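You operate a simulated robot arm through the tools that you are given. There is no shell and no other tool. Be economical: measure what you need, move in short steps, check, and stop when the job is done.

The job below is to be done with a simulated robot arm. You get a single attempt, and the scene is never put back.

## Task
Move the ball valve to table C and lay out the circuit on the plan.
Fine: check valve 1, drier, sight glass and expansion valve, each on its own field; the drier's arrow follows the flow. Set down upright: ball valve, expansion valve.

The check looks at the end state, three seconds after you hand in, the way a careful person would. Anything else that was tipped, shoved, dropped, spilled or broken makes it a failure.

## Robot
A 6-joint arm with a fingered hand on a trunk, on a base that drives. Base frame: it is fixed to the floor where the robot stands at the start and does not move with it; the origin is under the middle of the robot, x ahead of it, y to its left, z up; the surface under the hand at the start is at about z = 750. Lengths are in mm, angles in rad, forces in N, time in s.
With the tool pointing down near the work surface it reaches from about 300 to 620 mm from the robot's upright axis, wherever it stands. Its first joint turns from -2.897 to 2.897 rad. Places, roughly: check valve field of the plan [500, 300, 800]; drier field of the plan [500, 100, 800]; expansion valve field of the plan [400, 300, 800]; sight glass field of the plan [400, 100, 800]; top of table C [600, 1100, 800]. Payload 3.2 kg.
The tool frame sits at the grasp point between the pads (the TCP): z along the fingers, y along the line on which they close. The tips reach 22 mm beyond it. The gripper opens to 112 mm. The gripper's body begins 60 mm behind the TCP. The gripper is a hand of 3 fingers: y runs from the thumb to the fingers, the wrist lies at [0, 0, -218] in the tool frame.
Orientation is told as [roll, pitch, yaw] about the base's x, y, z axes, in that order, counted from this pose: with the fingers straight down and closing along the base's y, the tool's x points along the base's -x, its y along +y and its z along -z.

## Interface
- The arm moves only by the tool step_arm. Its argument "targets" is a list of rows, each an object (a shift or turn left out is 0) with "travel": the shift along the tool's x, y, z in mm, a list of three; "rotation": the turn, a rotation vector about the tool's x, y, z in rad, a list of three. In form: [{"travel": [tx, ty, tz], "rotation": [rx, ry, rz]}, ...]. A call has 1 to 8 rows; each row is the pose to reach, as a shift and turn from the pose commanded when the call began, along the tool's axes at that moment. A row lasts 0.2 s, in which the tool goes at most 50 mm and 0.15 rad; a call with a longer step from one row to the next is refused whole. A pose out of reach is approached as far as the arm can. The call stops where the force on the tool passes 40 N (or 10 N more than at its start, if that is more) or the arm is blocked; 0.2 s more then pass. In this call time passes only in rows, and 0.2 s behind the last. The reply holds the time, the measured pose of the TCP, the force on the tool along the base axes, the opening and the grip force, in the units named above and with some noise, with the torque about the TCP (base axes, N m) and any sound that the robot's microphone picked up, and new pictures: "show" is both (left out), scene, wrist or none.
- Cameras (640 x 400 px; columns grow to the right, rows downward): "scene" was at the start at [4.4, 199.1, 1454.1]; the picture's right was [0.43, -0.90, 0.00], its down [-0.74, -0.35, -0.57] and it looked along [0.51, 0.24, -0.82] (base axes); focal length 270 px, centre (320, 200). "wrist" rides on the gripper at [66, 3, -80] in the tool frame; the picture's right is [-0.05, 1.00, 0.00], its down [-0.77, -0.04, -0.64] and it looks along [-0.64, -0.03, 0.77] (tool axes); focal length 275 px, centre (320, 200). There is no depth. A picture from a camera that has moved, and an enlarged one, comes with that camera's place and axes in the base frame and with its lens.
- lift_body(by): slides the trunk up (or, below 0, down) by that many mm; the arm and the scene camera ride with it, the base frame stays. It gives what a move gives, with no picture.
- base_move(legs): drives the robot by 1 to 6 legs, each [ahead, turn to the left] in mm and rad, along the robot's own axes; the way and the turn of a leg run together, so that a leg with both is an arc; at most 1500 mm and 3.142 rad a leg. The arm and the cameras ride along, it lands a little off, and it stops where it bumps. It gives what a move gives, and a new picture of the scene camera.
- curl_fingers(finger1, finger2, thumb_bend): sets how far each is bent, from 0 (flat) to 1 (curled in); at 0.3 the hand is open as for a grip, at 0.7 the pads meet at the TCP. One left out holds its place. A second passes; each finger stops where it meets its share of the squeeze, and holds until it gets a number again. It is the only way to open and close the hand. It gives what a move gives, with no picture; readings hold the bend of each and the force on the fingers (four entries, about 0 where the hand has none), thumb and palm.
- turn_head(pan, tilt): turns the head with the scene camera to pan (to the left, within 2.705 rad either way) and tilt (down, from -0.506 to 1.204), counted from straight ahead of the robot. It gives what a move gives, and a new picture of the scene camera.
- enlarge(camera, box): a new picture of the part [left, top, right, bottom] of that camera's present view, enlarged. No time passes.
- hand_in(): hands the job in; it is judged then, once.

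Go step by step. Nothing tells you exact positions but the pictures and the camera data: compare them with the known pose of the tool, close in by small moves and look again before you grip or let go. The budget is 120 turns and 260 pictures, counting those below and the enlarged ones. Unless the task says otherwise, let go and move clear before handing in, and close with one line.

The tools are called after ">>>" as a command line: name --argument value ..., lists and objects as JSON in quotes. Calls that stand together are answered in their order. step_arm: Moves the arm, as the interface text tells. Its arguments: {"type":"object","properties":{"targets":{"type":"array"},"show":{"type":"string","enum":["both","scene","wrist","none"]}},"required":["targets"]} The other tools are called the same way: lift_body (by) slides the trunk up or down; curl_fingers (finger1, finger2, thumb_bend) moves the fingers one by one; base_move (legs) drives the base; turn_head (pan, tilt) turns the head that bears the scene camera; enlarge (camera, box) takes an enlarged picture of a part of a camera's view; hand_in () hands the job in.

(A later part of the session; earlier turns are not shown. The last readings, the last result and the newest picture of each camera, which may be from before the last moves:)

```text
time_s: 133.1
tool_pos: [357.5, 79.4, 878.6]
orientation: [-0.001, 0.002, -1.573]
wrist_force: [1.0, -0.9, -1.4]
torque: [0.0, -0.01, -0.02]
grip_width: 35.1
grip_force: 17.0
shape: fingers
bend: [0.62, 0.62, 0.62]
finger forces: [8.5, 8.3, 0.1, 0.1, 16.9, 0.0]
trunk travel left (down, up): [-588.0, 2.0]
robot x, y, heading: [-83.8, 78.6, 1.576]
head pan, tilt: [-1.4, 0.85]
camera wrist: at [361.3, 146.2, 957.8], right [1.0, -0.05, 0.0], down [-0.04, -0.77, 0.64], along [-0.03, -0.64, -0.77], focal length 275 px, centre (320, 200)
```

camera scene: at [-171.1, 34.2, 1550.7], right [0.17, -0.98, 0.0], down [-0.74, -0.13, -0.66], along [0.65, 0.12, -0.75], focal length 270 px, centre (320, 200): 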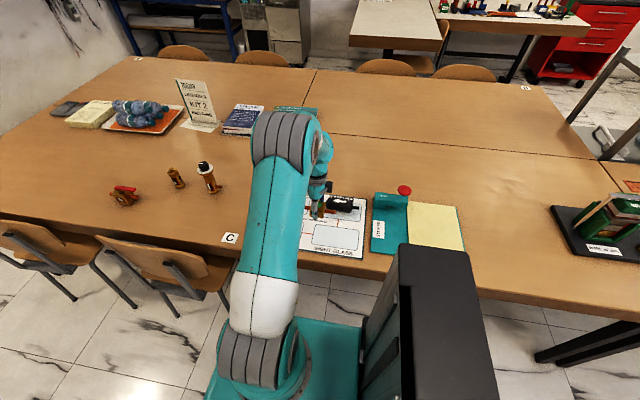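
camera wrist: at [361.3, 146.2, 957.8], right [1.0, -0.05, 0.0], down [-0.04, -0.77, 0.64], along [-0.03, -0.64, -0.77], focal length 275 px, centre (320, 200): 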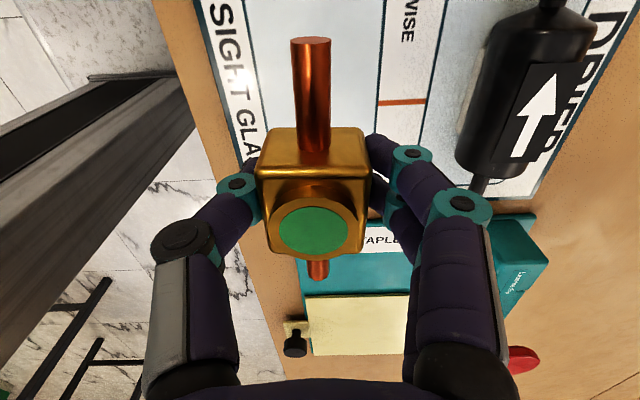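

Field centre ≈(358, 70). Lowering the sight glass.

>>> step_arm --targets '[{"travel": [-5, 2, 30]}, {"travel": [-9, 2.5, 65]}, {"travel": [-9, 2.5, 93]}]' --show "none"

>>> step_arm --targets '[{"travel": [0, 0, 1]}, {"travel": [0, 0, 2]}]' --show "none"

>>> step_arm --targets '[{"travel": [0, 0, 1]}]' --show "wrist"

```text
time_s: 133.9
tool_pos: [363.5, 73.6, 785.9]
orientation: [0.0, -0.001, -1.574]
wrist_force: [0.5, 0.4, -1.6]
torque: [0.02, 0.05, -0.01]
grip_width: 34.8
grip_force: 17.0
shape: fingers
bend: [0.62, 0.62, 0.62]
finger forces: [8.6, 8.2, 0.0, 0.0, 17.0, 0.1]
trunk travel left (down, up): [-588.0, 2.0]
robot x, y, heading: [-82.7, 80.5, 1.576]
head pan, tilt: [-1.4, 0.85]
```

```text
time_s: 134.5
tool_pos: [362.0, 73.3, 783.6]
orientation: [0.001, -0.001, -1.574]
wrist_force: [0.7, -0.4, -2.6]
torque: [0.0, 0.0, 0.0]
grip_width: 34.3
grip_force: 16.9
shape: fingers
bend: [0.62, 0.62, 0.62]
finger forces: [8.6, 8.1, 0.0, 0.0, 17.0, 0.0]
trunk travel left (down, up): [-588.0, 2.0]
robot x, y, heading: [-83.6, 80.2, 1.577]
head pan, tilt: [-1.4, 0.85]
```

```text
time_s: 134.9
tool_pos: [362.7, 72.9, 783.1]
orientation: [-0.001, 0.002, -1.574]
wrist_force: [0.3, 0.7, -0.1]
torque: [0.0, 0.02, -0.03]
grip_width: 34.8
grip_force: 17.0
shape: fingers
bend: [0.62, 0.62, 0.62]
finger forces: [8.6, 8.3, 0.0, 0.0, 16.8, 0.0]
trunk travel left (down, up): [-588.0, 2.0]
robot x, y, heading: [-81.5, 82.7, 1.573]
head pan, tilt: [-1.4, 0.85]
camera wrist: at [365.5, 138.9, 862.6], right [1.0, -0.05, 0.0], down [-0.04, -0.77, 0.64], along [-0.03, -0.64, -0.77], focal length 275 px, centre (320, 200)
```

wrist: 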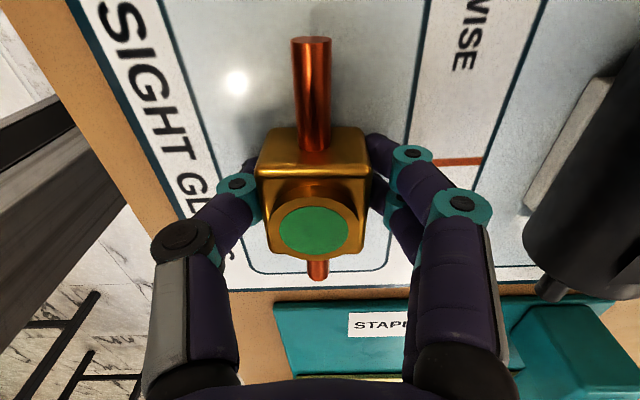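

>>> step_arm --targets '[{"travel": [0, 0, 0.7]}]' --show "none"

>>> curl_fingers --finger1 0.53 --finger2 0.53 --thumb_bend 0.53

>>> step_arm --targets '[{"travel": [0, 0, -3]}]' --show "none"

>>> curl_fingers --finger1 0.4 --finger2 0.4 --thumb_bend 0.4

>>> step_arm --targets '[{"travel": [0, 0, -40]}, {"travel": [0, 0, -80]}, {"travel": [0, 0, -120]}, {"travel": [0, 0, -160]}]' --show "wrist"

```text
time_s: 135.3
tool_pos: [361.0, 72.2, 782.0]
orientation: [-0.001, 0.001, -1.573]
wrist_force: [1.4, -0.4, 2.9]
torque: [0.02, 0.07, 0.0]
grip_width: 34.8
grip_force: 19.2
shape: fingers
bend: [0.62, 0.62, 0.62]
finger forces: [10.1, 9.0, 0.0, 0.1, 19.2, 0.0]
trunk travel left (down, up): [-588.0, 2.0]
robot x, y, heading: [-79.7, 78.8, 1.578]
head pan, tilt: [-1.4, 0.85]
```

```text
time_s: 136.3
tool_pos: [360.8, 72.9, 783.2]
orientation: [0.003, 0.001, -1.573]
wrist_force: [1.3, 0.7, 26.2]
torque: [0.02, 0.1, -0.02]
grip_width: 40.9
grip_force: 12.8
shape: fingers
bend: [0.55, 0.54, 0.55]
finger forces: [5.4, 5.4, 0.1, 0.1, 15.3, 0.0]
trunk travel left (down, up): [-588.0, 2.0]
robot x, y, heading: [-80.0, 75.7, 1.578]
head pan, tilt: [-1.4, 0.85]
```

```text
time_s: 136.7
tool_pos: [359.6, 72.1, 784.0]
orientation: [-0.004, -0.001, -1.573]
wrist_force: [-0.5, 0.0, 1.0]
torque: [-0.02, -0.05, -0.02]
grip_width: 45.8
grip_force: 0.1
shape: fingers
bend: [0.53, 0.53, 0.53]
finger forces: [0.4, 0.5, 0.0, 0.0, 0.0, 0.1]
trunk travel left (down, up): [-588.0, 2.0]
robot x, y, heading: [-85.9, 78.8, 1.576]
head pan, tilt: [-1.4, 0.85]
```

```text
time_s: 137.7
tool_pos: [361.4, 73.1, 785.4]
orientation: [-0.001, 0.001, -1.574]
wrist_force: [-0.1, -0.2, 0.7]
torque: [0.01, -0.01, 0.02]
grip_width: 83.1
grip_force: 0.0
shape: fingers
bend: [0.4, 0.4, 0.4]
finger forces: [0.0, 0.0, 0.1, 0.0, 0.0, 0.1]
trunk travel left (down, up): [-588.0, 2.0]
robot x, y, heading: [-77.2, 78.8, 1.579]
head pan, tilt: [-1.4, 0.85]
```

```text
time_s: 138.7
tool_pos: [361.2, 73.2, 946.7]
orientation: [0.001, 0.001, -1.573]
wrist_force: [0.3, 0.4, 0.9]
torque: [0.0, 0.01, 0.01]
grip_width: 83.3
grip_force: 0.0
shape: fingers
bend: [0.4, 0.4, 0.4]
finger forces: [0.0, 0.1, 0.1, 0.0, 0.1, 0.1]
trunk travel left (down, up): [-588.0, 2.0]
robot x, y, heading: [-84.8, 78.7, 1.579]
head pan, tilt: [-1.4, 0.85]
camera wrist: at [364.3, 139.8, 1025.6], right [1.0, -0.05, 0.0], down [-0.04, -0.77, 0.64], along [-0.03, -0.64, -0.77], focal length 275 px, centre (320, 200)
```

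wrist: 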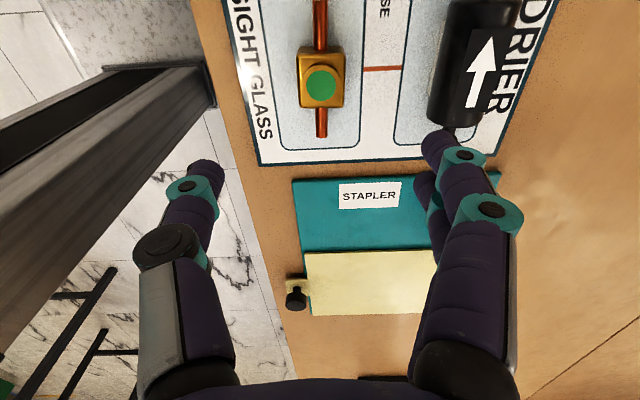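

Sight glass done. Last: the expansion valve. I drive back up to table C and look at its shape.

>>> base_move --legs '[[460, -0.01]]'

>>> turn_head --pan -1.55 --tilt 0.75

>>> enlarge --camera "scene" --box '[240, 150, 400, 260]'

```text
time_s: 141.4
tool_pos: [361.1, 520.1, 944.8]
orientation: [-0.001, 0.001, -1.584]
wrist_force: [-0.2, 0.1, -0.1]
torque: [-0.01, 0.02, 0.03]
grip_width: 83.3
grip_force: 0.0
shape: fingers
bend: [0.4, 0.4, 0.4]
finger forces: [0.1, 0.0, 0.0, 0.0, 0.0, 0.0]
trunk travel left (down, up): [-588.0, 2.0]
robot x, y, heading: [-84.6, 531.5, 1.557]
head pan, tilt: [-1.4, 0.85]
camera scene: at [-171.1, 487.7, 1550.8], right [0.16, -0.99, 0.0], down [-0.74, -0.12, -0.66], along [0.65, 0.11, -0.75], focal length 270 px, centre (320, 200)
```

scene: 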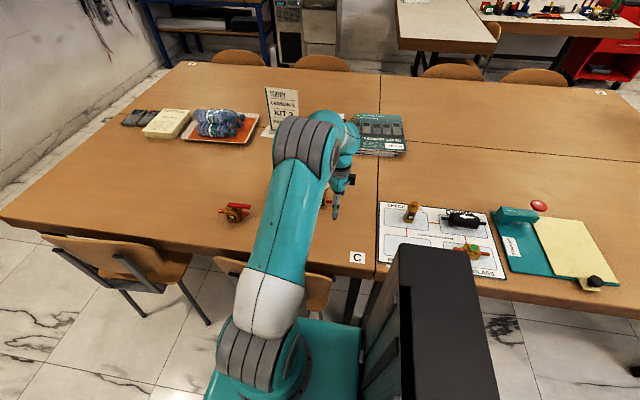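

```text
time_s: 142.1
tool_pos: [361.4, 518.4, 946.0]
orientation: [0.0, 0.0, -1.585]
wrist_force: [0.3, -0.2, 0.9]
torque: [0.0, 0.04, 0.01]
grip_width: 83.2
grip_force: 0.1
shape: fingers
bend: [0.4, 0.4, 0.4]
finger forces: [0.0, 0.1, 0.1, 0.0, 0.0, 0.0]
trunk travel left (down, up): [-588.0, 2.0]
robot x, y, heading: [-85.4, 532.9, 1.565]
head pan, tilt: [-1.55, 0.75]
camera scene: at [-165.4, 475.6, 1558.7], right [0.01, -1.0, 0.0], down [-0.68, -0.01, -0.73], along [0.73, 0.01, -0.68], focal length 270 px, centre (320, 200)
```

scene: 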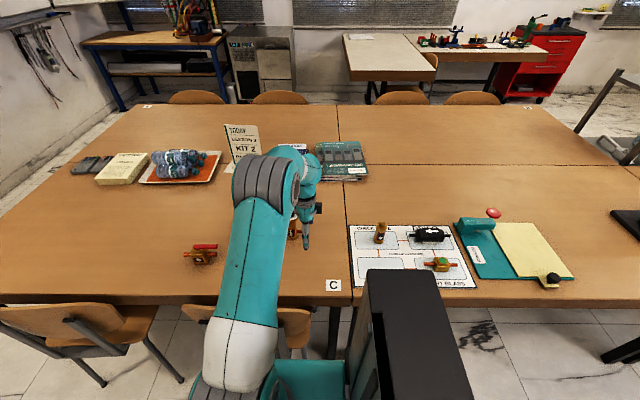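

```text
3.64 times, centred on (320, 205) of scene
camera zoom: at [-165.4, 475.6, 1558.7], right [0.01, -1.0, 0.0], down [-0.68, -0.01, -0.73], along [0.73, 0.01, -0.68], focal length 982 px, centre (320, 182)
```

zoom: 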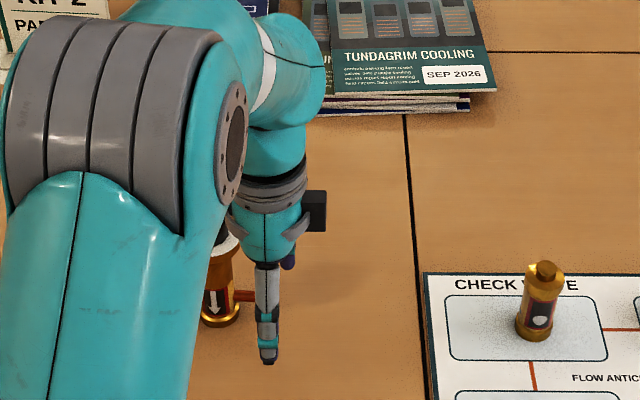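

>>> step_arm --targets '[{"travel": [6.4, -2.8, 0], "rotation": [0, 0, -0.143]}, {"travel": [12.8, -5.6, 0], "rotation": [0, 0, -0.286]}, {"travel": [19.2, -8.4, 0], "rotation": [0, 0, -0.429]}, {"travel": [25.6, -11.2, 0], "rotation": [0, 0, -0.572]}, {"travel": [32, -14, 0], "rotation": [0, 0, -0.715]}, {"travel": [38.4, -16.8, 0], "rotation": [0, 0, -0.858]}, {"travel": [44.8, -19.6, 0], "rotation": [0, 0, -1.001]}, {"travel": [51, -22.5, 0], "rotation": [0, 0, -1.144]}]' --show "none"

>>> step_arm --targets '[{"travel": [5, 4.5, 5], "rotation": [0, 0, -0.147]}, {"travel": [10, 9, 10], "rotation": [0, 0, -0.294]}, {"travel": [15.8, 13.5, 15], "rotation": [0, 0, -0.441]}]' --show "wrist"

```text
time_s: 143.9
tool_pos: [340.2, 570.8, 944.7]
orientation: [0.001, 0.001, -0.438]
wrist_force: [0.0, 0.9, 0.5]
torque: [0.03, -0.02, -0.04]
grip_width: 83.4
grip_force: 0.1
shape: fingers
bend: [0.4, 0.4, 0.4]
finger forces: [0.0, 0.0, 0.0, 0.0, 0.0, 0.0]
trunk travel left (down, up): [-588.0, 2.0]
robot x, y, heading: [-85.7, 529.4, 1.568]
head pan, tilt: [-1.55, 0.75]
```

```text
time_s: 144.7
tool_pos: [331.4, 589.6, 930.3]
orientation: [0.0, -0.001, 0.003]
wrist_force: [0.8, -0.2, 0.9]
torque: [-0.01, -0.01, -0.01]
grip_width: 83.5
grip_force: 0.0
shape: fingers
bend: [0.4, 0.4, 0.4]
finger forces: [0.0, 0.0, 0.1, 0.0, 0.0, 0.0]
trunk travel left (down, up): [-588.0, 2.0]
robot x, y, heading: [-83.0, 533.0, 1.561]
head pan, tilt: [-1.55, 0.75]
camera wrist: at [265.0, 592.5, 1009.7], right [0.04, 1.0, 0.0], down [0.77, -0.03, 0.64], along [0.64, -0.03, -0.77], focal length 275 px, centre (320, 200)
```

wrist: 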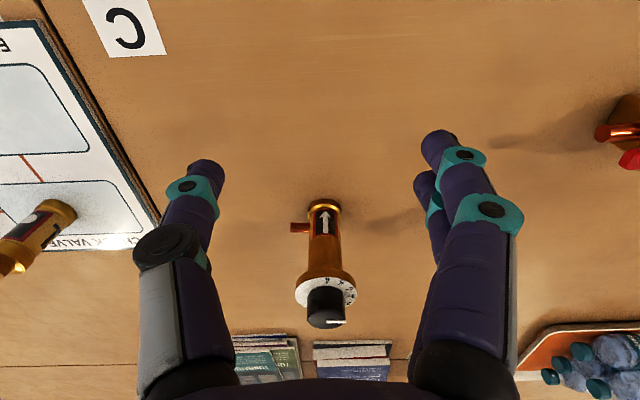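

Now I tilt the hand ~60° forward so the fingers can take the valve's body below its dial from the −x side.

>>> step_arm --targets '[{"travel": [-10, 0, 8], "rotation": [0, -0.149, 0]}, {"travel": [-20, 0, 16], "rotation": [0, -0.298, 0]}, {"travel": [-30, 0, 24], "rotation": [0, -0.447, 0]}, {"travel": [-40, 0, 32], "rotation": [0, -0.596, 0]}, {"travel": [-50, 0, 40], "rotation": [0, -0.745, 0]}, {"travel": [-60, 0, 48], "rotation": [0, -0.894, 0]}, {"travel": [-70, 0, 56], "rotation": [0, -1.043, 0]}]' --show "both"

```text
time_s: 146.3
tool_pos: [400.7, 589.4, 871.8]
orientation: [0.001, -1.041, -0.001]
wrist_force: [-0.1, 0.1, 0.3]
torque: [-0.05, 0.02, -0.03]
grip_width: 83.3
grip_force: 0.0
shape: fingers
bend: [0.4, 0.4, 0.4]
finger forces: [0.0, 0.1, 0.1, 0.0, 0.0, 0.0]
trunk travel left (down, up): [-588.0, 2.0]
robot x, y, heading: [-87.6, 531.5, 1.559]
head pan, tilt: [-1.55, 0.75]
camera scene: at [-165.0, 475.5, 1558.8], right [0.01, -1.0, 0.0], down [-0.68, -0.01, -0.73], along [0.73, 0.01, -0.68], focal length 270 px, centre (320, 200)
camera wrist: at [297.9, 591.9, 855.5], right [0.02, 1.0, 0.04], down [-0.16, -0.04, 0.99], along [0.99, -0.03, 0.16], focal length 275 px, centre (320, 200)
```

scene: 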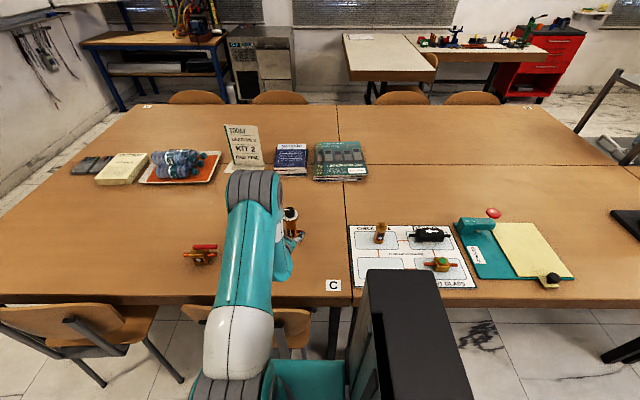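
wrist: 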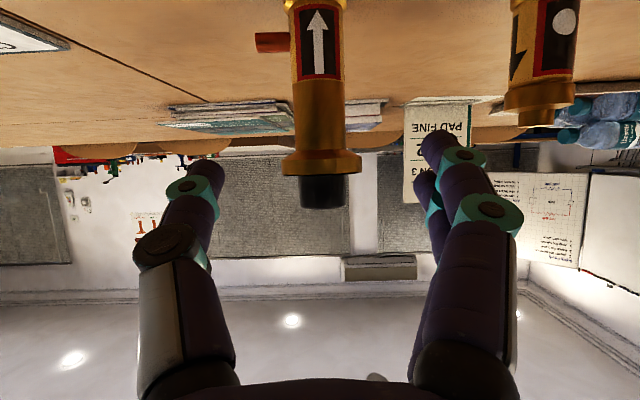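

I can see the valve side-on: neck between z≈806 and 855, dial above. Going down to z≈812 at a distance, then advancing.

>>> step_arm --targets '[{"travel": [26, -1, 15]}, {"travel": [51.8, -1.5, 30.3]}]' --show "none"

>>> step_arm --targets '[{"travel": [-12.6, 0, 21.6]}, {"travel": [-25.2, 0, 43.2]}]' --show "wrist"

```text
time_s: 146.9
tool_pos: [402.0, 587.3, 813.9]
orientation: [0.0, -1.043, 0.002]
wrist_force: [0.2, -0.3, 0.2]
torque: [-0.02, 0.0, -0.02]
grip_width: 83.0
grip_force: 0.1
shape: fingers
bend: [0.4, 0.4, 0.4]
finger forces: [0.0, 0.0, 0.1, 0.0, 0.1, 0.0]
trunk travel left (down, up): [-588.0, 2.0]
robot x, y, heading: [-80.8, 530.0, 1.564]
head pan, tilt: [-1.55, 0.75]
```

```text
time_s: 147.5
tool_pos: [451.4, 589.2, 813.3]
orientation: [-0.003, -1.041, 0.003]
wrist_force: [0.8, 0.4, -0.2]
torque: [0.02, 0.0, 0.0]
grip_width: 83.4
grip_force: 0.0
shape: fingers
bend: [0.4, 0.4, 0.4]
finger forces: [0.0, 0.0, 0.0, 0.1, 0.1, 0.0]
trunk travel left (down, up): [-588.0, 2.0]
robot x, y, heading: [-80.4, 531.6, 1.558]
head pan, tilt: [-1.55, 0.75]
camera wrist: at [348.9, 591.7, 796.0], right [0.02, 1.0, 0.04], down [-0.16, -0.04, 0.99], along [0.99, -0.03, 0.16], focal length 275 px, centre (320, 200)
```

wrist: 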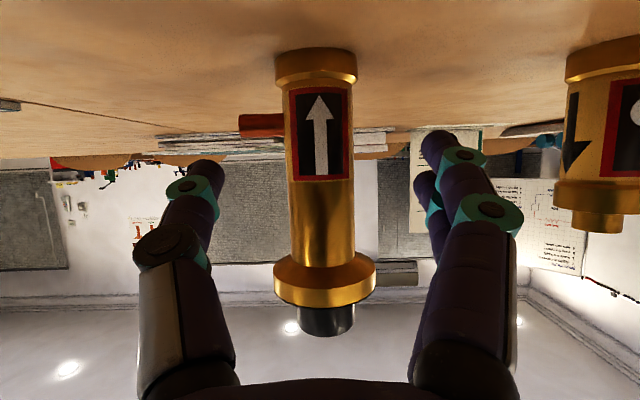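

>>> step_arm --targets '[{"travel": [-10.4, -2, 17.7]}, {"travel": [-20.7, -2, 35.4]}]' --show "both"

>>> enlarge --camera "scene" --box '[240, 190, 340, 260]'

```text
time_s: 148.1
tool_pos: [490.9, 586.0, 814.0]
orientation: [-0.001, -1.042, 0.001]
wrist_force: [0.0, 0.5, -0.7]
torque: [-0.02, 0.0, -0.02]
grip_width: 83.6
grip_force: 0.0
shape: fingers
bend: [0.4, 0.4, 0.4]
finger forces: [0.0, 0.1, 0.0, 0.1, 0.0, 0.0]
trunk travel left (down, up): [-588.0, 2.0]
robot x, y, heading: [-80.5, 530.7, 1.563]
head pan, tilt: [-1.55, 0.75]
camera scene: at [-165.2, 475.5, 1558.8], right [0.01, -1.0, 0.0], down [-0.68, -0.01, -0.73], along [0.73, 0.01, -0.68], focal length 270 px, centre (320, 200)
camera wrist: at [388.4, 588.7, 796.9], right [0.02, 1.0, 0.04], down [-0.16, -0.04, 0.99], along [0.99, -0.03, 0.16], focal length 275 px, centre (320, 200)
```

scene: 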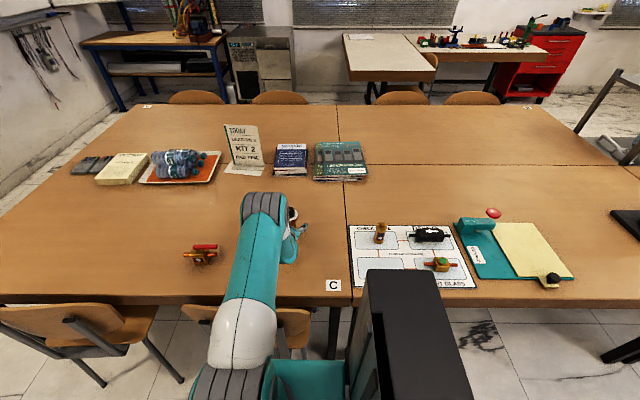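
wrist: 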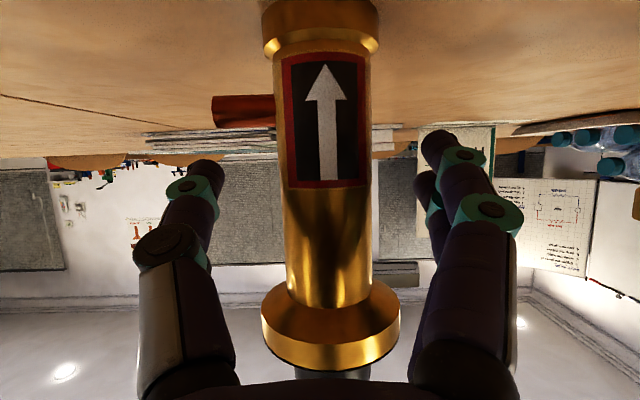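

```text
5.71 times, centred on (290, 225) of scene
camera zoom: at [-165.2, 475.5, 1558.8], right [0.01, -1.0, 0.0], down [-0.68, -0.01, -0.73], along [0.73, 0.01, -0.68], focal length 1543 px, centre (491, 57)
```

zoom: 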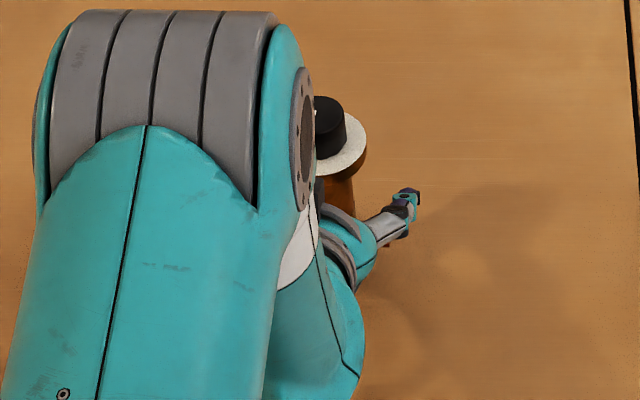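

Nearly there; a few mm more, then close.

>>> step_arm --targets '[{"travel": [-3, 2, 5.2]}]' --show "none"

>>> curl_fingers --finger1 0.6 --finger2 0.6 --thumb_bend 0.6

```text
time_s: 148.5
tool_pos: [497.8, 587.5, 813.8]
orientation: [0.002, -1.039, 0.003]
wrist_force: [-0.4, 0.0, 0.5]
torque: [0.0, 0.01, -0.02]
grip_width: 83.0
grip_force: 0.1
shape: fingers
bend: [0.4, 0.4, 0.4]
finger forces: [0.0, 0.1, 0.0, 0.1, 0.1, 0.0]
trunk travel left (down, up): [-588.0, 2.0]
robot x, y, heading: [-86.4, 527.7, 1.567]
head pan, tilt: [-1.55, 0.75]
```

```text
time_s: 149.5
tool_pos: [497.2, 587.3, 813.1]
orientation: [0.0, -1.043, 0.001]
wrist_force: [1.1, -0.4, 0.3]
torque: [-0.03, 0.01, 0.01]
grip_width: 32.4
grip_force: 1.6
shape: fingers
bend: [0.58, 0.6, 0.59]
finger forces: [1.4, 0.1, 0.0, 0.1, 1.4, 0.1]
trunk travel left (down, up): [-588.0, 2.0]
robot x, y, heading: [-78.9, 530.9, 1.555]
head pan, tilt: [-1.55, 0.75]
```

Light contact; squeezing, then a small lift.

>>> curl_fingers --finger1 0.75 --finger2 0.75 --thumb_bend 0.75

>>> step_arm --targets '[{"travel": [-8.6, 0, -5]}, {"travel": [-17.3, 0, -10.1]}]' --show "wrist"

```text
time_s: 150.5
tool_pos: [497.9, 588.2, 813.5]
orientation: [0.001, -1.041, 0.002]
wrist_force: [1.2, 0.2, -0.9]
torque: [0.08, -0.02, -0.02]
grip_width: 22.8
grip_force: 16.4
shape: fingers
bend: [0.66, 0.71, 0.68]
finger forces: [9.8, 6.2, 0.0, 0.0, 16.9, 0.0]
trunk travel left (down, up): [-588.0, 2.0]
robot x, y, heading: [-82.9, 531.0, 1.564]
head pan, tilt: [-1.55, 0.75]
```

```text
time_s: 151.1
tool_pos: [498.1, 588.0, 835.5]
orientation: [0.001, -1.044, 0.003]
wrist_force: [-0.7, 0.3, -2.4]
torque: [-0.01, -0.02, 0.0]
grip_width: 18.5
grip_force: 14.1
shape: fingers
bend: [0.69, 0.73, 0.69]
finger forces: [7.9, 6.7, 0.0, 0.0, 14.2, 0.1]
trunk travel left (down, up): [-588.0, 2.0]
robot x, y, heading: [-84.2, 531.6, 1.56]
head pan, tilt: [-1.55, 0.75]
camera wrist: at [395.1, 591.1, 817.0], right [0.02, 1.0, 0.04], down [-0.16, -0.04, 0.99], along [0.99, -0.03, 0.16], focal length 275 px, centre (320, 200)
```

wrist: 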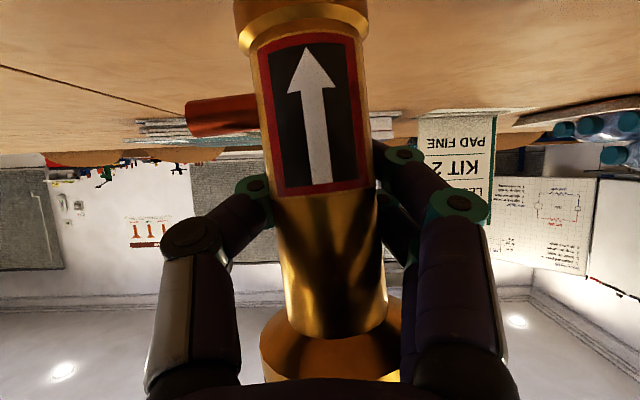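

The valve slid a bit towards the palm and leans slightly. I straighten it, set it back down and regrip with the hand less far forward.

>>> step_arm --targets '[{"travel": [0, 0, 0], "rotation": [-0.02, 0, 0.035]}, {"travel": [0, 0, 0], "rotation": [-0.04, 0, 0.069]}]' --show "wrist"

```text
time_s: 151.7
tool_pos: [498.5, 588.7, 833.4]
orientation: [0.156, -1.034, -0.138]
wrist_force: [0.7, -0.2, -3.3]
torque: [0.01, -0.02, -0.04]
grip_width: 18.7
grip_force: 14.7
shape: fingers
bend: [0.69, 0.73, 0.69]
finger forces: [7.5, 6.8, 0.0, 0.0, 14.4, 0.0]
trunk travel left (down, up): [-588.0, 2.0]
robot x, y, heading: [-79.6, 528.7, 1.566]
head pan, tilt: [-1.55, 0.75]
camera wrist: at [395.8, 592.8, 817.5], right [0.02, 0.99, 0.12], down [-0.16, -0.11, 0.98], along [0.99, -0.04, 0.16], focal length 275 px, centre (320, 200)
```

wrist: 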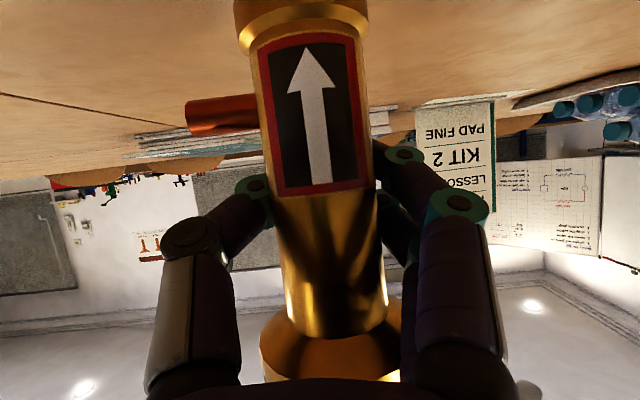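

>>> step_arm --targets '[{"travel": [8.6, -0.8, 5]}, {"travel": [13.8, -1.2, 8]}, {"travel": [14.6, -1.3, 8.5]}]' --show "none"

>>> step_arm --targets '[{"travel": [0.86, -0.08, 0.5]}, {"travel": [1.72, -0.16, 1]}]' --show "none"

>>> step_arm --targets '[{"travel": [0.86, -0.08, 0.5]}]' --show "wrist"

```text
time_s: 152.5
tool_pos: [499.3, 589.5, 817.1]
orientation: [0.158, -1.036, -0.133]
wrist_force: [0.1, 0.6, -1.7]
torque: [0.02, -0.04, 0.02]
grip_width: 18.8
grip_force: 14.4
shape: fingers
bend: [0.69, 0.73, 0.69]
finger forces: [7.8, 6.7, 0.1, 0.0, 14.4, 0.0]
trunk travel left (down, up): [-588.0, 2.0]
robot x, y, heading: [-79.6, 530.9, 1.561]
head pan, tilt: [-1.55, 0.75]
```

```text
time_s: 153.1
tool_pos: [498.1, 589.4, 815.0]
orientation: [0.156, -1.036, -0.133]
wrist_force: [-0.8, 0.4, -2.2]
torque: [-0.02, -0.03, 0.01]
grip_width: 18.7
grip_force: 14.1
shape: fingers
bend: [0.69, 0.73, 0.69]
finger forces: [7.7, 6.6, 0.0, 0.0, 14.3, 0.1]
trunk travel left (down, up): [-588.0, 2.0]
robot x, y, heading: [-80.4, 531.2, 1.558]
head pan, tilt: [-1.55, 0.75]
```

```text
time_s: 153.5
tool_pos: [499.8, 588.7, 813.2]
orientation: [0.157, -1.037, -0.136]
wrist_force: [0.4, -0.1, -0.9]
torque: [0.02, 0.01, -0.01]
grip_width: 18.4
grip_force: 14.0
shape: fingers
bend: [0.69, 0.73, 0.69]
finger forces: [7.7, 6.6, 0.1, 0.1, 14.4, 0.1]
trunk travel left (down, up): [-588.0, 2.0]
robot x, y, heading: [-81.9, 531.1, 1.565]
head pan, tilt: [-1.55, 0.75]
camera wrist: at [396.2, 592.6, 797.2], right [0.02, 0.99, 0.12], down [-0.16, -0.11, 0.98], along [0.99, -0.04, 0.16], focal length 275 px, centre (320, 200)
```

wrist: 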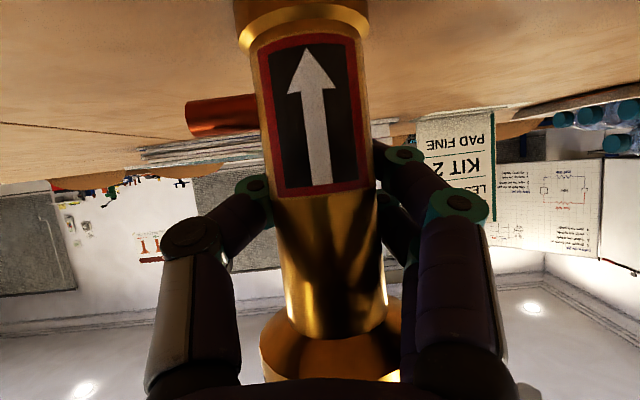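

>>> step_arm --targets '[{"travel": [0.86, -0.08, 0.5]}, {"travel": [1.72, -0.16, 1]}]' --show "none"

>>> step_arm --targets '[{"travel": [0.86, -0.08, 0.5]}, {"travel": [1.72, -0.16, 1]}]' --show "none"

```text
time_s: 154.1
tool_pos: [498.1, 587.9, 813.1]
orientation: [0.157, -1.038, -0.134]
wrist_force: [2.8, 0.9, 4.5]
torque: [0.01, 0.04, 0.02]
grip_width: 18.3
grip_force: 15.1
shape: fingers
bend: [0.7, 0.73, 0.69]
finger forces: [7.4, 7.6, 0.0, 0.1, 14.8, 0.0]
trunk travel left (down, up): [-588.0, 2.0]
robot x, y, heading: [-81.6, 530.3, 1.564]
head pan, tilt: [-1.55, 0.75]
```

```text
time_s: 154.7
tool_pos: [497.8, 586.7, 811.8]
orientation: [0.156, -1.042, -0.134]
wrist_force: [4.6, 1.1, 13.9]
torque: [0.03, 0.0, 0.0]
grip_width: 18.0
grip_force: 15.9
shape: fingers
bend: [0.7, 0.73, 0.69]
finger forces: [8.1, 8.2, 0.0, 0.1, 15.7, 0.0]
trunk travel left (down, up): [-588.0, 2.0]
robot x, y, heading: [-79.9, 527.9, 1.558]
head pan, tilt: [-1.55, 0.75]
```

Set firmly on the table. Opening in steps.

>>> curl_fingers --finger1 0.63 --finger2 0.65 --thumb_bend 0.63

>>> curl_fingers --finger1 0.57 --finger2 0.57 --thumb_bend 0.57

>>> step_arm --targets '[{"travel": [0, 0, 0]}]' --show "wrist"

```text
time_s: 155.7
tool_pos: [497.7, 588.1, 809.0]
orientation: [0.157, -1.037, -0.134]
wrist_force: [-0.2, -0.3, -1.6]
torque: [0.01, -0.01, 0.0]
grip_width: 22.8
grip_force: 1.3
shape: fingers
bend: [0.62, 0.65, 0.63]
finger forces: [1.0, 0.3, 0.0, 0.0, 1.2, 0.0]
trunk travel left (down, up): [-588.0, 2.0]
robot x, y, heading: [-77.9, 528.8, 1.56]
head pan, tilt: [-1.55, 0.75]
```

```text
time_s: 156.7
tool_pos: [499.1, 587.9, 809.6]
orientation: [0.157, -1.036, -0.134]
wrist_force: [0.0, -1.1, -0.3]
torque: [0.02, 0.02, 0.01]
grip_width: 37.5
grip_force: 0.0
shape: fingers
bend: [0.56, 0.56, 0.56]
finger forces: [0.1, 0.0, 0.0, 0.0, 0.0, 0.0]
trunk travel left (down, up): [-588.0, 2.0]
robot x, y, heading: [-80.0, 531.2, 1.564]
head pan, tilt: [-1.55, 0.75]
```

```text
time_s: 157.1
tool_pos: [497.8, 587.8, 809.7]
orientation: [0.157, -1.038, -0.136]
wrist_force: [-0.5, -0.7, -0.5]
torque: [0.01, 0.01, -0.02]
grip_width: 37.3
grip_force: 0.1
shape: fingers
bend: [0.56, 0.56, 0.56]
finger forces: [0.0, 0.0, 0.1, 0.0, 0.1, 0.0]
trunk travel left (down, up): [-588.0, 2.0]
robot x, y, heading: [-83.0, 532.5, 1.561]
head pan, tilt: [-1.55, 0.75]
camera wrist: at [395.5, 592.1, 792.9], right [0.02, 0.99, 0.12], down [-0.16, -0.11, 0.98], along [0.99, -0.04, 0.16], focal length 275 px, centre (320, 200)
```

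wrist: 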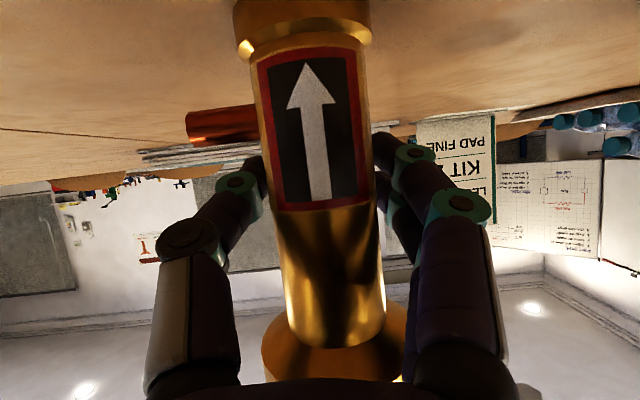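

It stands. Opening fully, levelling the hand and moving back ~19 mm for a better grip.

>>> curl_fingers --finger1 0.4 --finger2 0.4 --thumb_bend 0.4

>>> step_arm --targets '[{"travel": [3, 0.5, -9], "rotation": [0.02, 0, -0.035]}, {"travel": [6.1, 1, -18.4], "rotation": [0.04, 0, -0.069]}]' --show "wrist"

```text
time_s: 158.1
tool_pos: [499.7, 588.1, 809.8]
orientation: [0.158, -1.036, -0.135]
wrist_force: [-0.1, -0.2, 0.1]
torque: [0.0, -0.01, 0.04]
grip_width: 83.2
grip_force: 0.0
shape: fingers
bend: [0.4, 0.4, 0.4]
finger forces: [0.0, 0.0, 0.1, 0.0, 0.0, 0.0]
trunk travel left (down, up): [-588.0, 2.0]
robot x, y, heading: [-81.0, 532.7, 1.566]
head pan, tilt: [-1.55, 0.75]
```

```text
time_s: 158.7
tool_pos: [480.0, 588.7, 814.1]
orientation: [-0.001, -1.041, 0.002]
wrist_force: [-0.3, -1.1, 0.3]
torque: [0.0, 0.0, -0.02]
grip_width: 83.4
grip_force: 0.1
shape: fingers
bend: [0.4, 0.4, 0.4]
finger forces: [0.0, 0.0, 0.1, 0.0, 0.0, 0.0]
trunk travel left (down, up): [-588.0, 2.0]
robot x, y, heading: [-85.3, 532.2, 1.566]
head pan, tilt: [-1.55, 0.75]
camera wrist: at [377.3, 591.4, 797.3], right [0.02, 1.0, 0.04], down [-0.16, -0.04, 0.99], along [0.99, -0.03, 0.16], focal length 275 px, centre (320, 200)
```

wrist: 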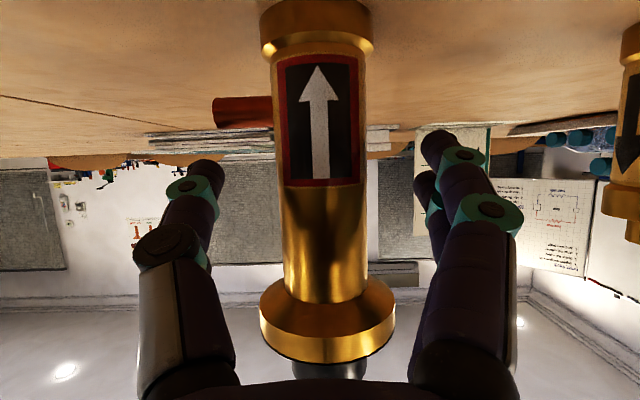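

Upright and about 8 mm beyond the TCP now. I raise the hand 10 mm so all fingers meet the neck, and close gently.

>>> step_arm --targets '[{"travel": [-8.6, 0, -5]}]' --show "none"

>>> curl_fingers --finger1 0.6 --finger2 0.6 --thumb_bend 0.6

>>> curl_fingers --finger1 0.68 --finger2 0.68 --thumb_bend 0.68

>>> step_arm --targets '[{"travel": [0, 0, 0]}]' --show "wrist"

```text
time_s: 159.1
tool_pos: [479.2, 588.3, 823.0]
orientation: [-0.001, -1.042, 0.001]
wrist_force: [-0.1, 0.6, 0.4]
torque: [-0.01, -0.01, 0.03]
grip_width: 83.3
grip_force: 0.0
shape: fingers
bend: [0.4, 0.4, 0.4]
finger forces: [0.0, 0.1, 0.0, 0.0, 0.0, 0.1]
trunk travel left (down, up): [-588.0, 2.0]
robot x, y, heading: [-82.8, 529.8, 1.563]
head pan, tilt: [-1.55, 0.75]
```

```text
time_s: 160.1
tool_pos: [478.8, 588.4, 823.4]
orientation: [-0.001, -1.042, 0.002]
wrist_force: [0.1, 0.4, 1.0]
torque: [-0.01, 0.02, 0.01]
grip_width: 37.1
grip_force: 3.2
shape: fingers
bend: [0.56, 0.58, 0.58]
finger forces: [2.4, 1.3, 0.0, 0.0, 3.0, 0.0]
trunk travel left (down, up): [-588.0, 2.0]
robot x, y, heading: [-81.4, 531.7, 1.563]
head pan, tilt: [-1.55, 0.75]
```

```text
time_s: 161.1
tool_pos: [480.7, 588.1, 822.6]
orientation: [0.0, -1.043, 0.003]
wrist_force: [0.2, 0.8, -0.5]
torque: [0.02, 0.04, -0.02]
grip_width: 34.7
grip_force: 11.6
shape: fingers
bend: [0.58, 0.6, 0.62]
finger forces: [6.5, 4.8, 0.0, 0.0, 11.0, 0.0]
trunk travel left (down, up): [-588.0, 2.0]
robot x, y, heading: [-82.3, 531.9, 1.559]
head pan, tilt: [-1.55, 0.75]
```

```text
time_s: 161.5
tool_pos: [479.3, 588.4, 822.8]
orientation: [-0.001, -1.041, 0.001]
wrist_force: [0.4, 0.1, 0.6]
torque: [0.0, 0.0, 0.0]
grip_width: 34.8
grip_force: 11.3
shape: fingers
bend: [0.58, 0.6, 0.62]
finger forces: [6.3, 4.8, 0.0, 0.0, 11.1, 0.0]
trunk travel left (down, up): [-588.0, 2.0]
robot x, y, heading: [-82.0, 532.8, 1.556]
head pan, tilt: [-1.55, 0.75]
camera wrist: at [376.8, 591.1, 806.2], right [0.02, 1.0, 0.04], down [-0.16, -0.04, 0.99], along [0.99, -0.03, 0.16], focal length 275 px, centre (320, 200)
```

wrist: 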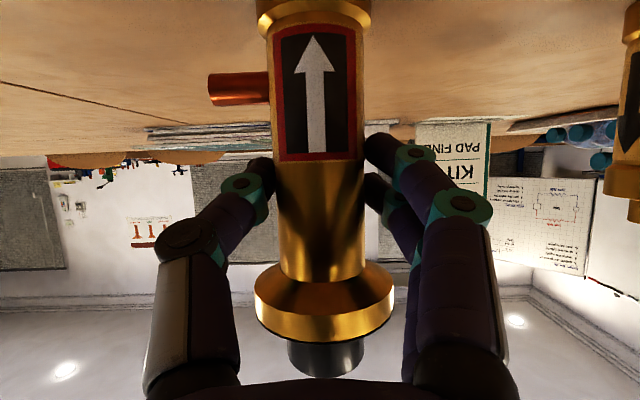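

Good stable grip (width = neck diameter). Slightly firmer and lift.

>>> curl_fingers --finger1 0.72 --finger2 0.72 --thumb_bend 0.72

>>> step_arm --targets '[{"travel": [-8.6, 0, -5]}, {"travel": [-17.3, 0, -10.1]}]' --show "wrist"

```text
time_s: 162.5
tool_pos: [479.1, 587.9, 823.4]
orientation: [0.0, -1.041, 0.002]
wrist_force: [0.3, 1.1, -0.3]
torque: [0.03, 0.01, -0.01]
grip_width: 34.2
grip_force: 16.9
shape: fingers
bend: [0.61, 0.64, 0.63]
finger forces: [9.5, 6.9, 0.0, 0.0, 16.4, 0.1]
trunk travel left (down, up): [-588.0, 2.0]
robot x, y, heading: [-81.3, 531.9, 1.562]
head pan, tilt: [-1.55, 0.75]
```

```text
time_s: 163.1
tool_pos: [479.9, 588.9, 843.5]
orientation: [-0.001, -1.043, -0.001]
wrist_force: [0.3, 0.0, -1.8]
torque: [-0.01, 0.04, 0.0]
grip_width: 34.1
grip_force: 16.2
shape: fingers
bend: [0.61, 0.64, 0.63]
finger forces: [9.1, 6.6, 0.0, 0.0, 16.5, 0.0]
trunk travel left (down, up): [-588.0, 2.0]
robot x, y, heading: [-82.8, 532.3, 1.562]
head pan, tilt: [-1.55, 0.75]
camera wrist: at [377.5, 591.1, 826.7], right [0.02, 1.0, 0.04], down [-0.16, -0.04, 0.99], along [0.99, -0.03, 0.16], focal length 275 px, centre (320, 200)
```

wrist: 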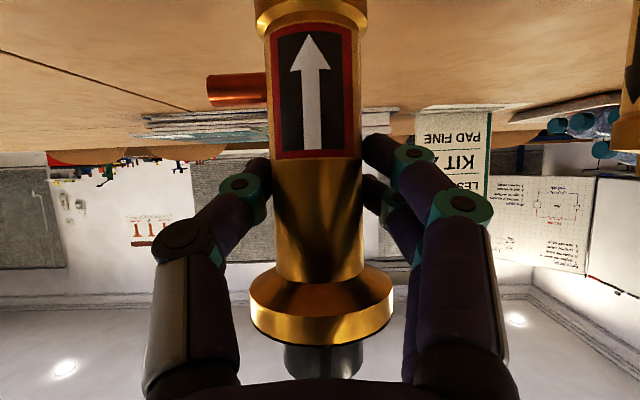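

Held upright. I raise and retract it, testing the closer pose that I'll need over the plan.

>>> step_arm --targets '[{"travel": [-21, 0, -27]}, {"travel": [-30, 0, -70]}, {"travel": [-26, 0, -115]}, {"travel": [-21.7, 0, -161]}]' --show "wrist"

```text
time_s: 164.1
tool_pos: [352.4, 587.2, 946.2]
orientation: [-0.001, -1.041, 0.0]
wrist_force: [-1.1, 0.7, -2.4]
torque: [-0.04, 0.01, 0.02]
grip_width: 34.2
grip_force: 15.9
shape: fingers
bend: [0.61, 0.65, 0.63]
finger forces: [9.2, 6.3, 0.1, 0.0, 16.0, 0.1]
trunk travel left (down, up): [-588.0, 2.0]
robot x, y, heading: [-77.0, 529.5, 1.562]
head pan, tilt: [-1.55, 0.75]
camera wrist: at [249.4, 590.8, 927.9], right [0.02, 1.0, 0.04], down [-0.16, -0.04, 0.99], along [0.99, -0.03, 0.16], focal length 275 px, centre (320, 200)
```

wrist: 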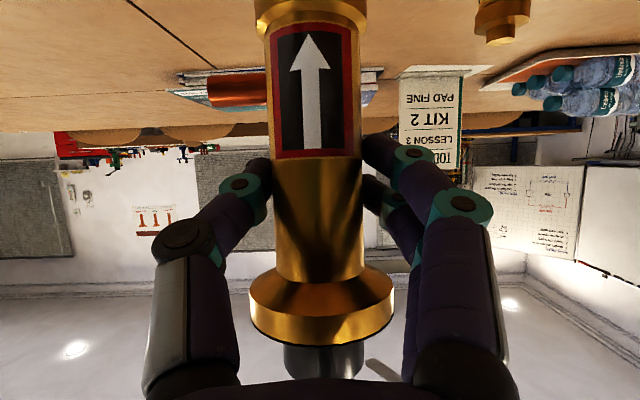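

>>> base_move --legs '[[-318, 0]]'

>>> turn_head --pan -1.3 --tilt 1.0

>>> step_arm --targets '[{"travel": [26, 0, 15]}, {"travel": [52, 0, 30]}]' --show "both"

```text
time_s: 166.2
tool_pos: [350.1, 273.0, 945.0]
orientation: [0.0, -1.043, 0.002]
wrist_force: [0.4, 0.2, -2.2]
torque: [-0.01, -0.01, 0.0]
grip_width: 34.1
grip_force: 15.5
shape: fingers
bend: [0.61, 0.65, 0.63]
finger forces: [9.3, 6.4, 0.0, 0.1, 16.0, 0.1]
trunk travel left (down, up): [-588.0, 2.0]
robot x, y, heading: [-82.8, 211.0, 1.561]
head pan, tilt: [-1.55, 0.75]
camera scene: at [-167.5, 158.3, 1558.7], right [0.01, -1.0, 0.0], down [-0.68, -0.01, -0.73], along [0.73, 0.01, -0.68], focal length 270 px, centre (320, 200)
```

scene: 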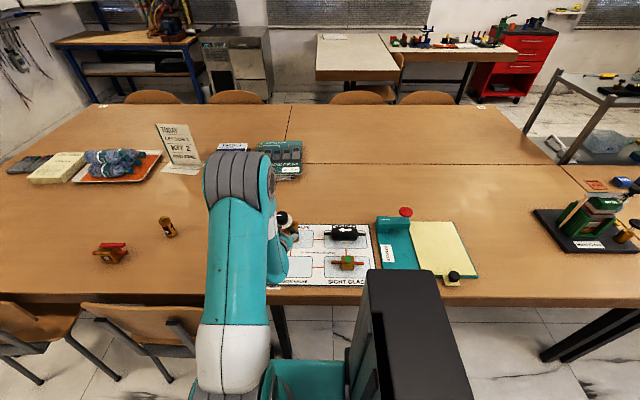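

```text
time_s: 167.0
tool_pos: [350.5, 272.6, 945.4]
orientation: [-0.001, -1.042, 0.003]
wrist_force: [-0.8, -0.2, -2.4]
torque: [0.02, 0.02, -0.02]
grip_width: 34.2
grip_force: 15.0
shape: fingers
bend: [0.61, 0.65, 0.63]
finger forces: [9.2, 6.3, 0.0, 0.0, 16.0, 0.0]
trunk travel left (down, up): [-588.0, 2.0]
robot x, y, heading: [-85.2, 216.1, 1.565]
head pan, tilt: [-1.3, 1.0]
camera scene: at [-183.0, 176.0, 1539.7], right [0.26, -0.97, 0.0], down [-0.81, -0.22, -0.54], along [0.52, 0.14, -0.84], focal length 270 px, centre (320, 200)
```

scene: 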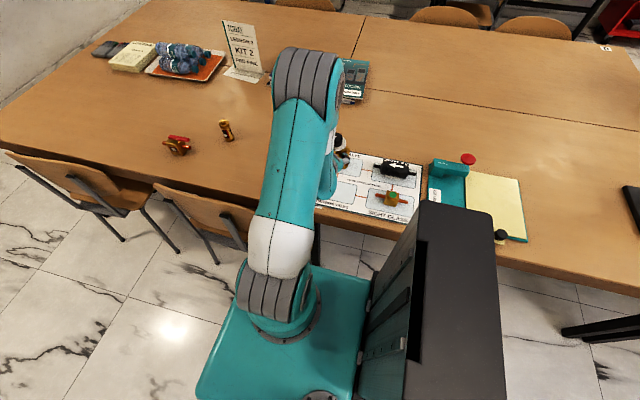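

```text
time_s: 167.6
tool_pos: [348.6, 271.7, 881.6]
orientation: [0.0, -1.044, 0.0]
wrist_force: [0.4, -0.5, -2.5]
torque: [-0.01, -0.02, -0.01]
grip_width: 33.9
grip_force: 15.8
shape: fingers
bend: [0.61, 0.65, 0.63]
finger forces: [9.2, 6.2, 0.0, 0.0, 15.8, 0.1]
trunk travel left (down, up): [-588.0, 2.0]
robot x, y, heading: [-84.1, 213.4, 1.559]
head pan, tilt: [-1.3, 1.0]
camera scene: at [-182.7, 176.1, 1539.7], right [0.26, -0.97, 0.0], down [-0.81, -0.22, -0.54], along [0.52, 0.14, -0.84], focal length 270 px, centre (320, 200)
camera wrist: at [246.3, 275.5, 865.2], right [0.02, 1.0, 0.04], down [-0.16, -0.04, 0.99], along [0.99, -0.03, 0.16], focal length 275 px, centre (320, 200)
```

scene: 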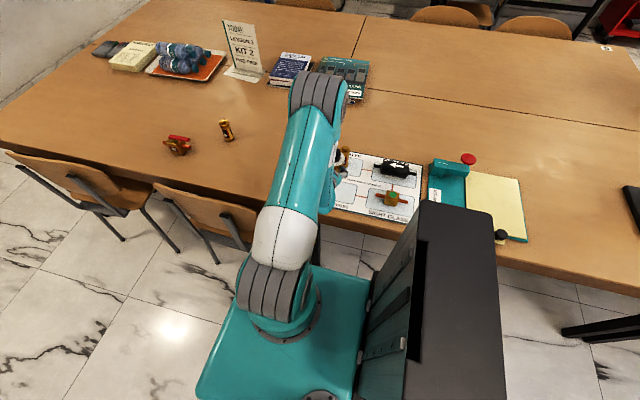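
wrist: 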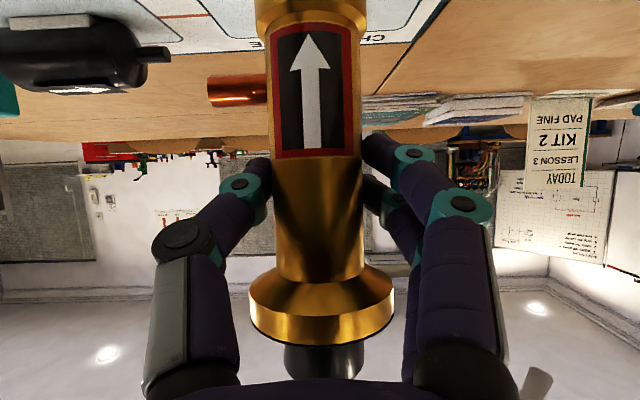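

The valve is over its field (≈(357, 270)). Check alignment with an enlarged view, then lower.

>>> enlarge --camera "scene" --box '[300, 130, 440, 230]'

>>> step_arm --targets '[{"travel": [20, -2, 12]}, {"travel": [41.5, -2, 24.3]}]' --show "wrist"

```text
4.00 times, centred on (370, 180) of scene
camera zoom: at [-182.7, 176.1, 1539.7], right [0.26, -0.97, 0.0], down [-0.81, -0.22, -0.54], along [0.52, 0.14, -0.84], focal length 1080 px, centre (120, 280)
```

zoom: 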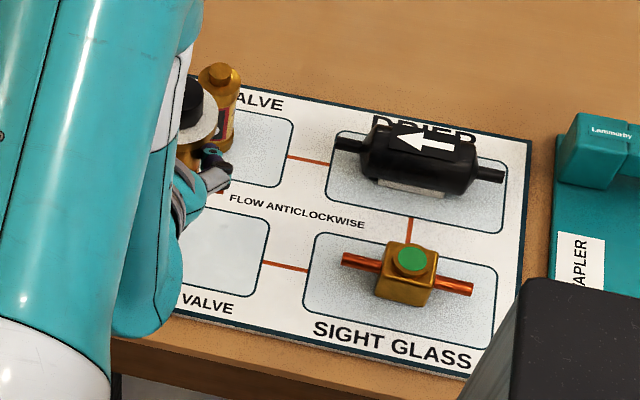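

```text
time_s: 168.2
tool_pos: [350.1, 271.0, 835.4]
orientation: [-0.001, -1.041, 0.003]
wrist_force: [-0.4, 0.9, -3.1]
torque: [0.03, 0.0, 0.01]
grip_width: 34.1
grip_force: 15.5
shape: fingers
bend: [0.61, 0.65, 0.63]
finger forces: [9.2, 6.2, 0.0, 0.0, 15.8, 0.0]
trunk travel left (down, up): [-588.0, 2.0]
robot x, y, heading: [-83.8, 214.9, 1.563]
head pan, tilt: [-1.3, 1.0]
camera wrist: at [248.0, 273.3, 818.1], right [0.02, 1.0, 0.04], down [-0.16, -0.04, 0.99], along [0.99, -0.03, 0.16], focal length 275 px, centre (320, 200)
```

wrist: 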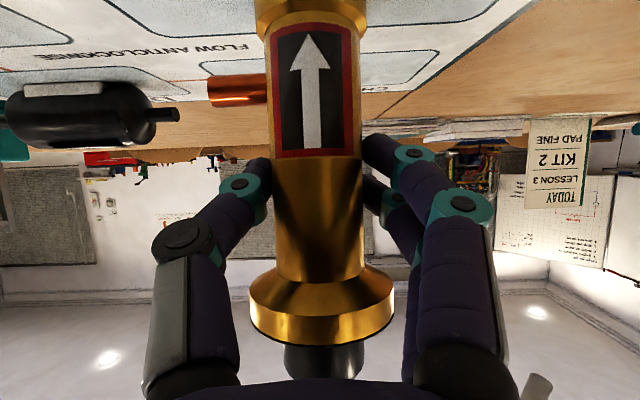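

>>> step_arm --targets '[{"travel": [1.7, 0, 1]}, {"travel": [3.45, 0, 2]}]' --show "none"

>>> step_arm --targets '[{"travel": [0.86, 0, 0.5]}]' --show "none"

>>> step_arm --targets '[{"travel": [0.86, 0, 0.5]}]' --show "none"

```text
time_s: 168.8
tool_pos: [348.9, 270.7, 831.7]
orientation: [0.001, -1.042, 0.003]
wrist_force: [-0.4, 0.5, -3.0]
torque: [0.0, 0.03, 0.01]
grip_width: 33.8
grip_force: 15.5
shape: fingers
bend: [0.61, 0.65, 0.63]
finger forces: [9.1, 6.2, 0.1, 0.0, 15.9, 0.0]
trunk travel left (down, up): [-588.0, 2.0]
robot x, y, heading: [-79.2, 216.5, 1.568]
head pan, tilt: [-1.3, 1.0]
```

```text
time_s: 169.2
tool_pos: [351.0, 271.0, 830.1]
orientation: [0.001, -1.042, 0.001]
wrist_force: [0.7, -0.2, -2.8]
torque: [-0.03, -0.04, 0.0]
grip_width: 34.1
grip_force: 14.9
shape: fingers
bend: [0.61, 0.65, 0.63]
finger forces: [9.2, 6.1, 0.0, 0.0, 15.8, 0.0]
trunk travel left (down, up): [-588.0, 2.0]
robot x, y, heading: [-82.4, 213.9, 1.561]
head pan, tilt: [-1.3, 1.0]
```

```text
time_s: 169.6
tool_pos: [350.9, 270.8, 831.2]
orientation: [0.001, -1.041, 0.004]
wrist_force: [0.0, 0.4, -0.7]
torque: [0.03, 0.0, 0.06]
grip_width: 34.0
grip_force: 16.0
shape: fingers
bend: [0.61, 0.65, 0.63]
finger forces: [9.4, 6.4, 0.0, 0.0, 16.0, 0.0]
trunk travel left (down, up): [-588.0, 2.0]
robot x, y, heading: [-86.2, 212.6, 1.564]
head pan, tilt: [-1.3, 1.0]
```

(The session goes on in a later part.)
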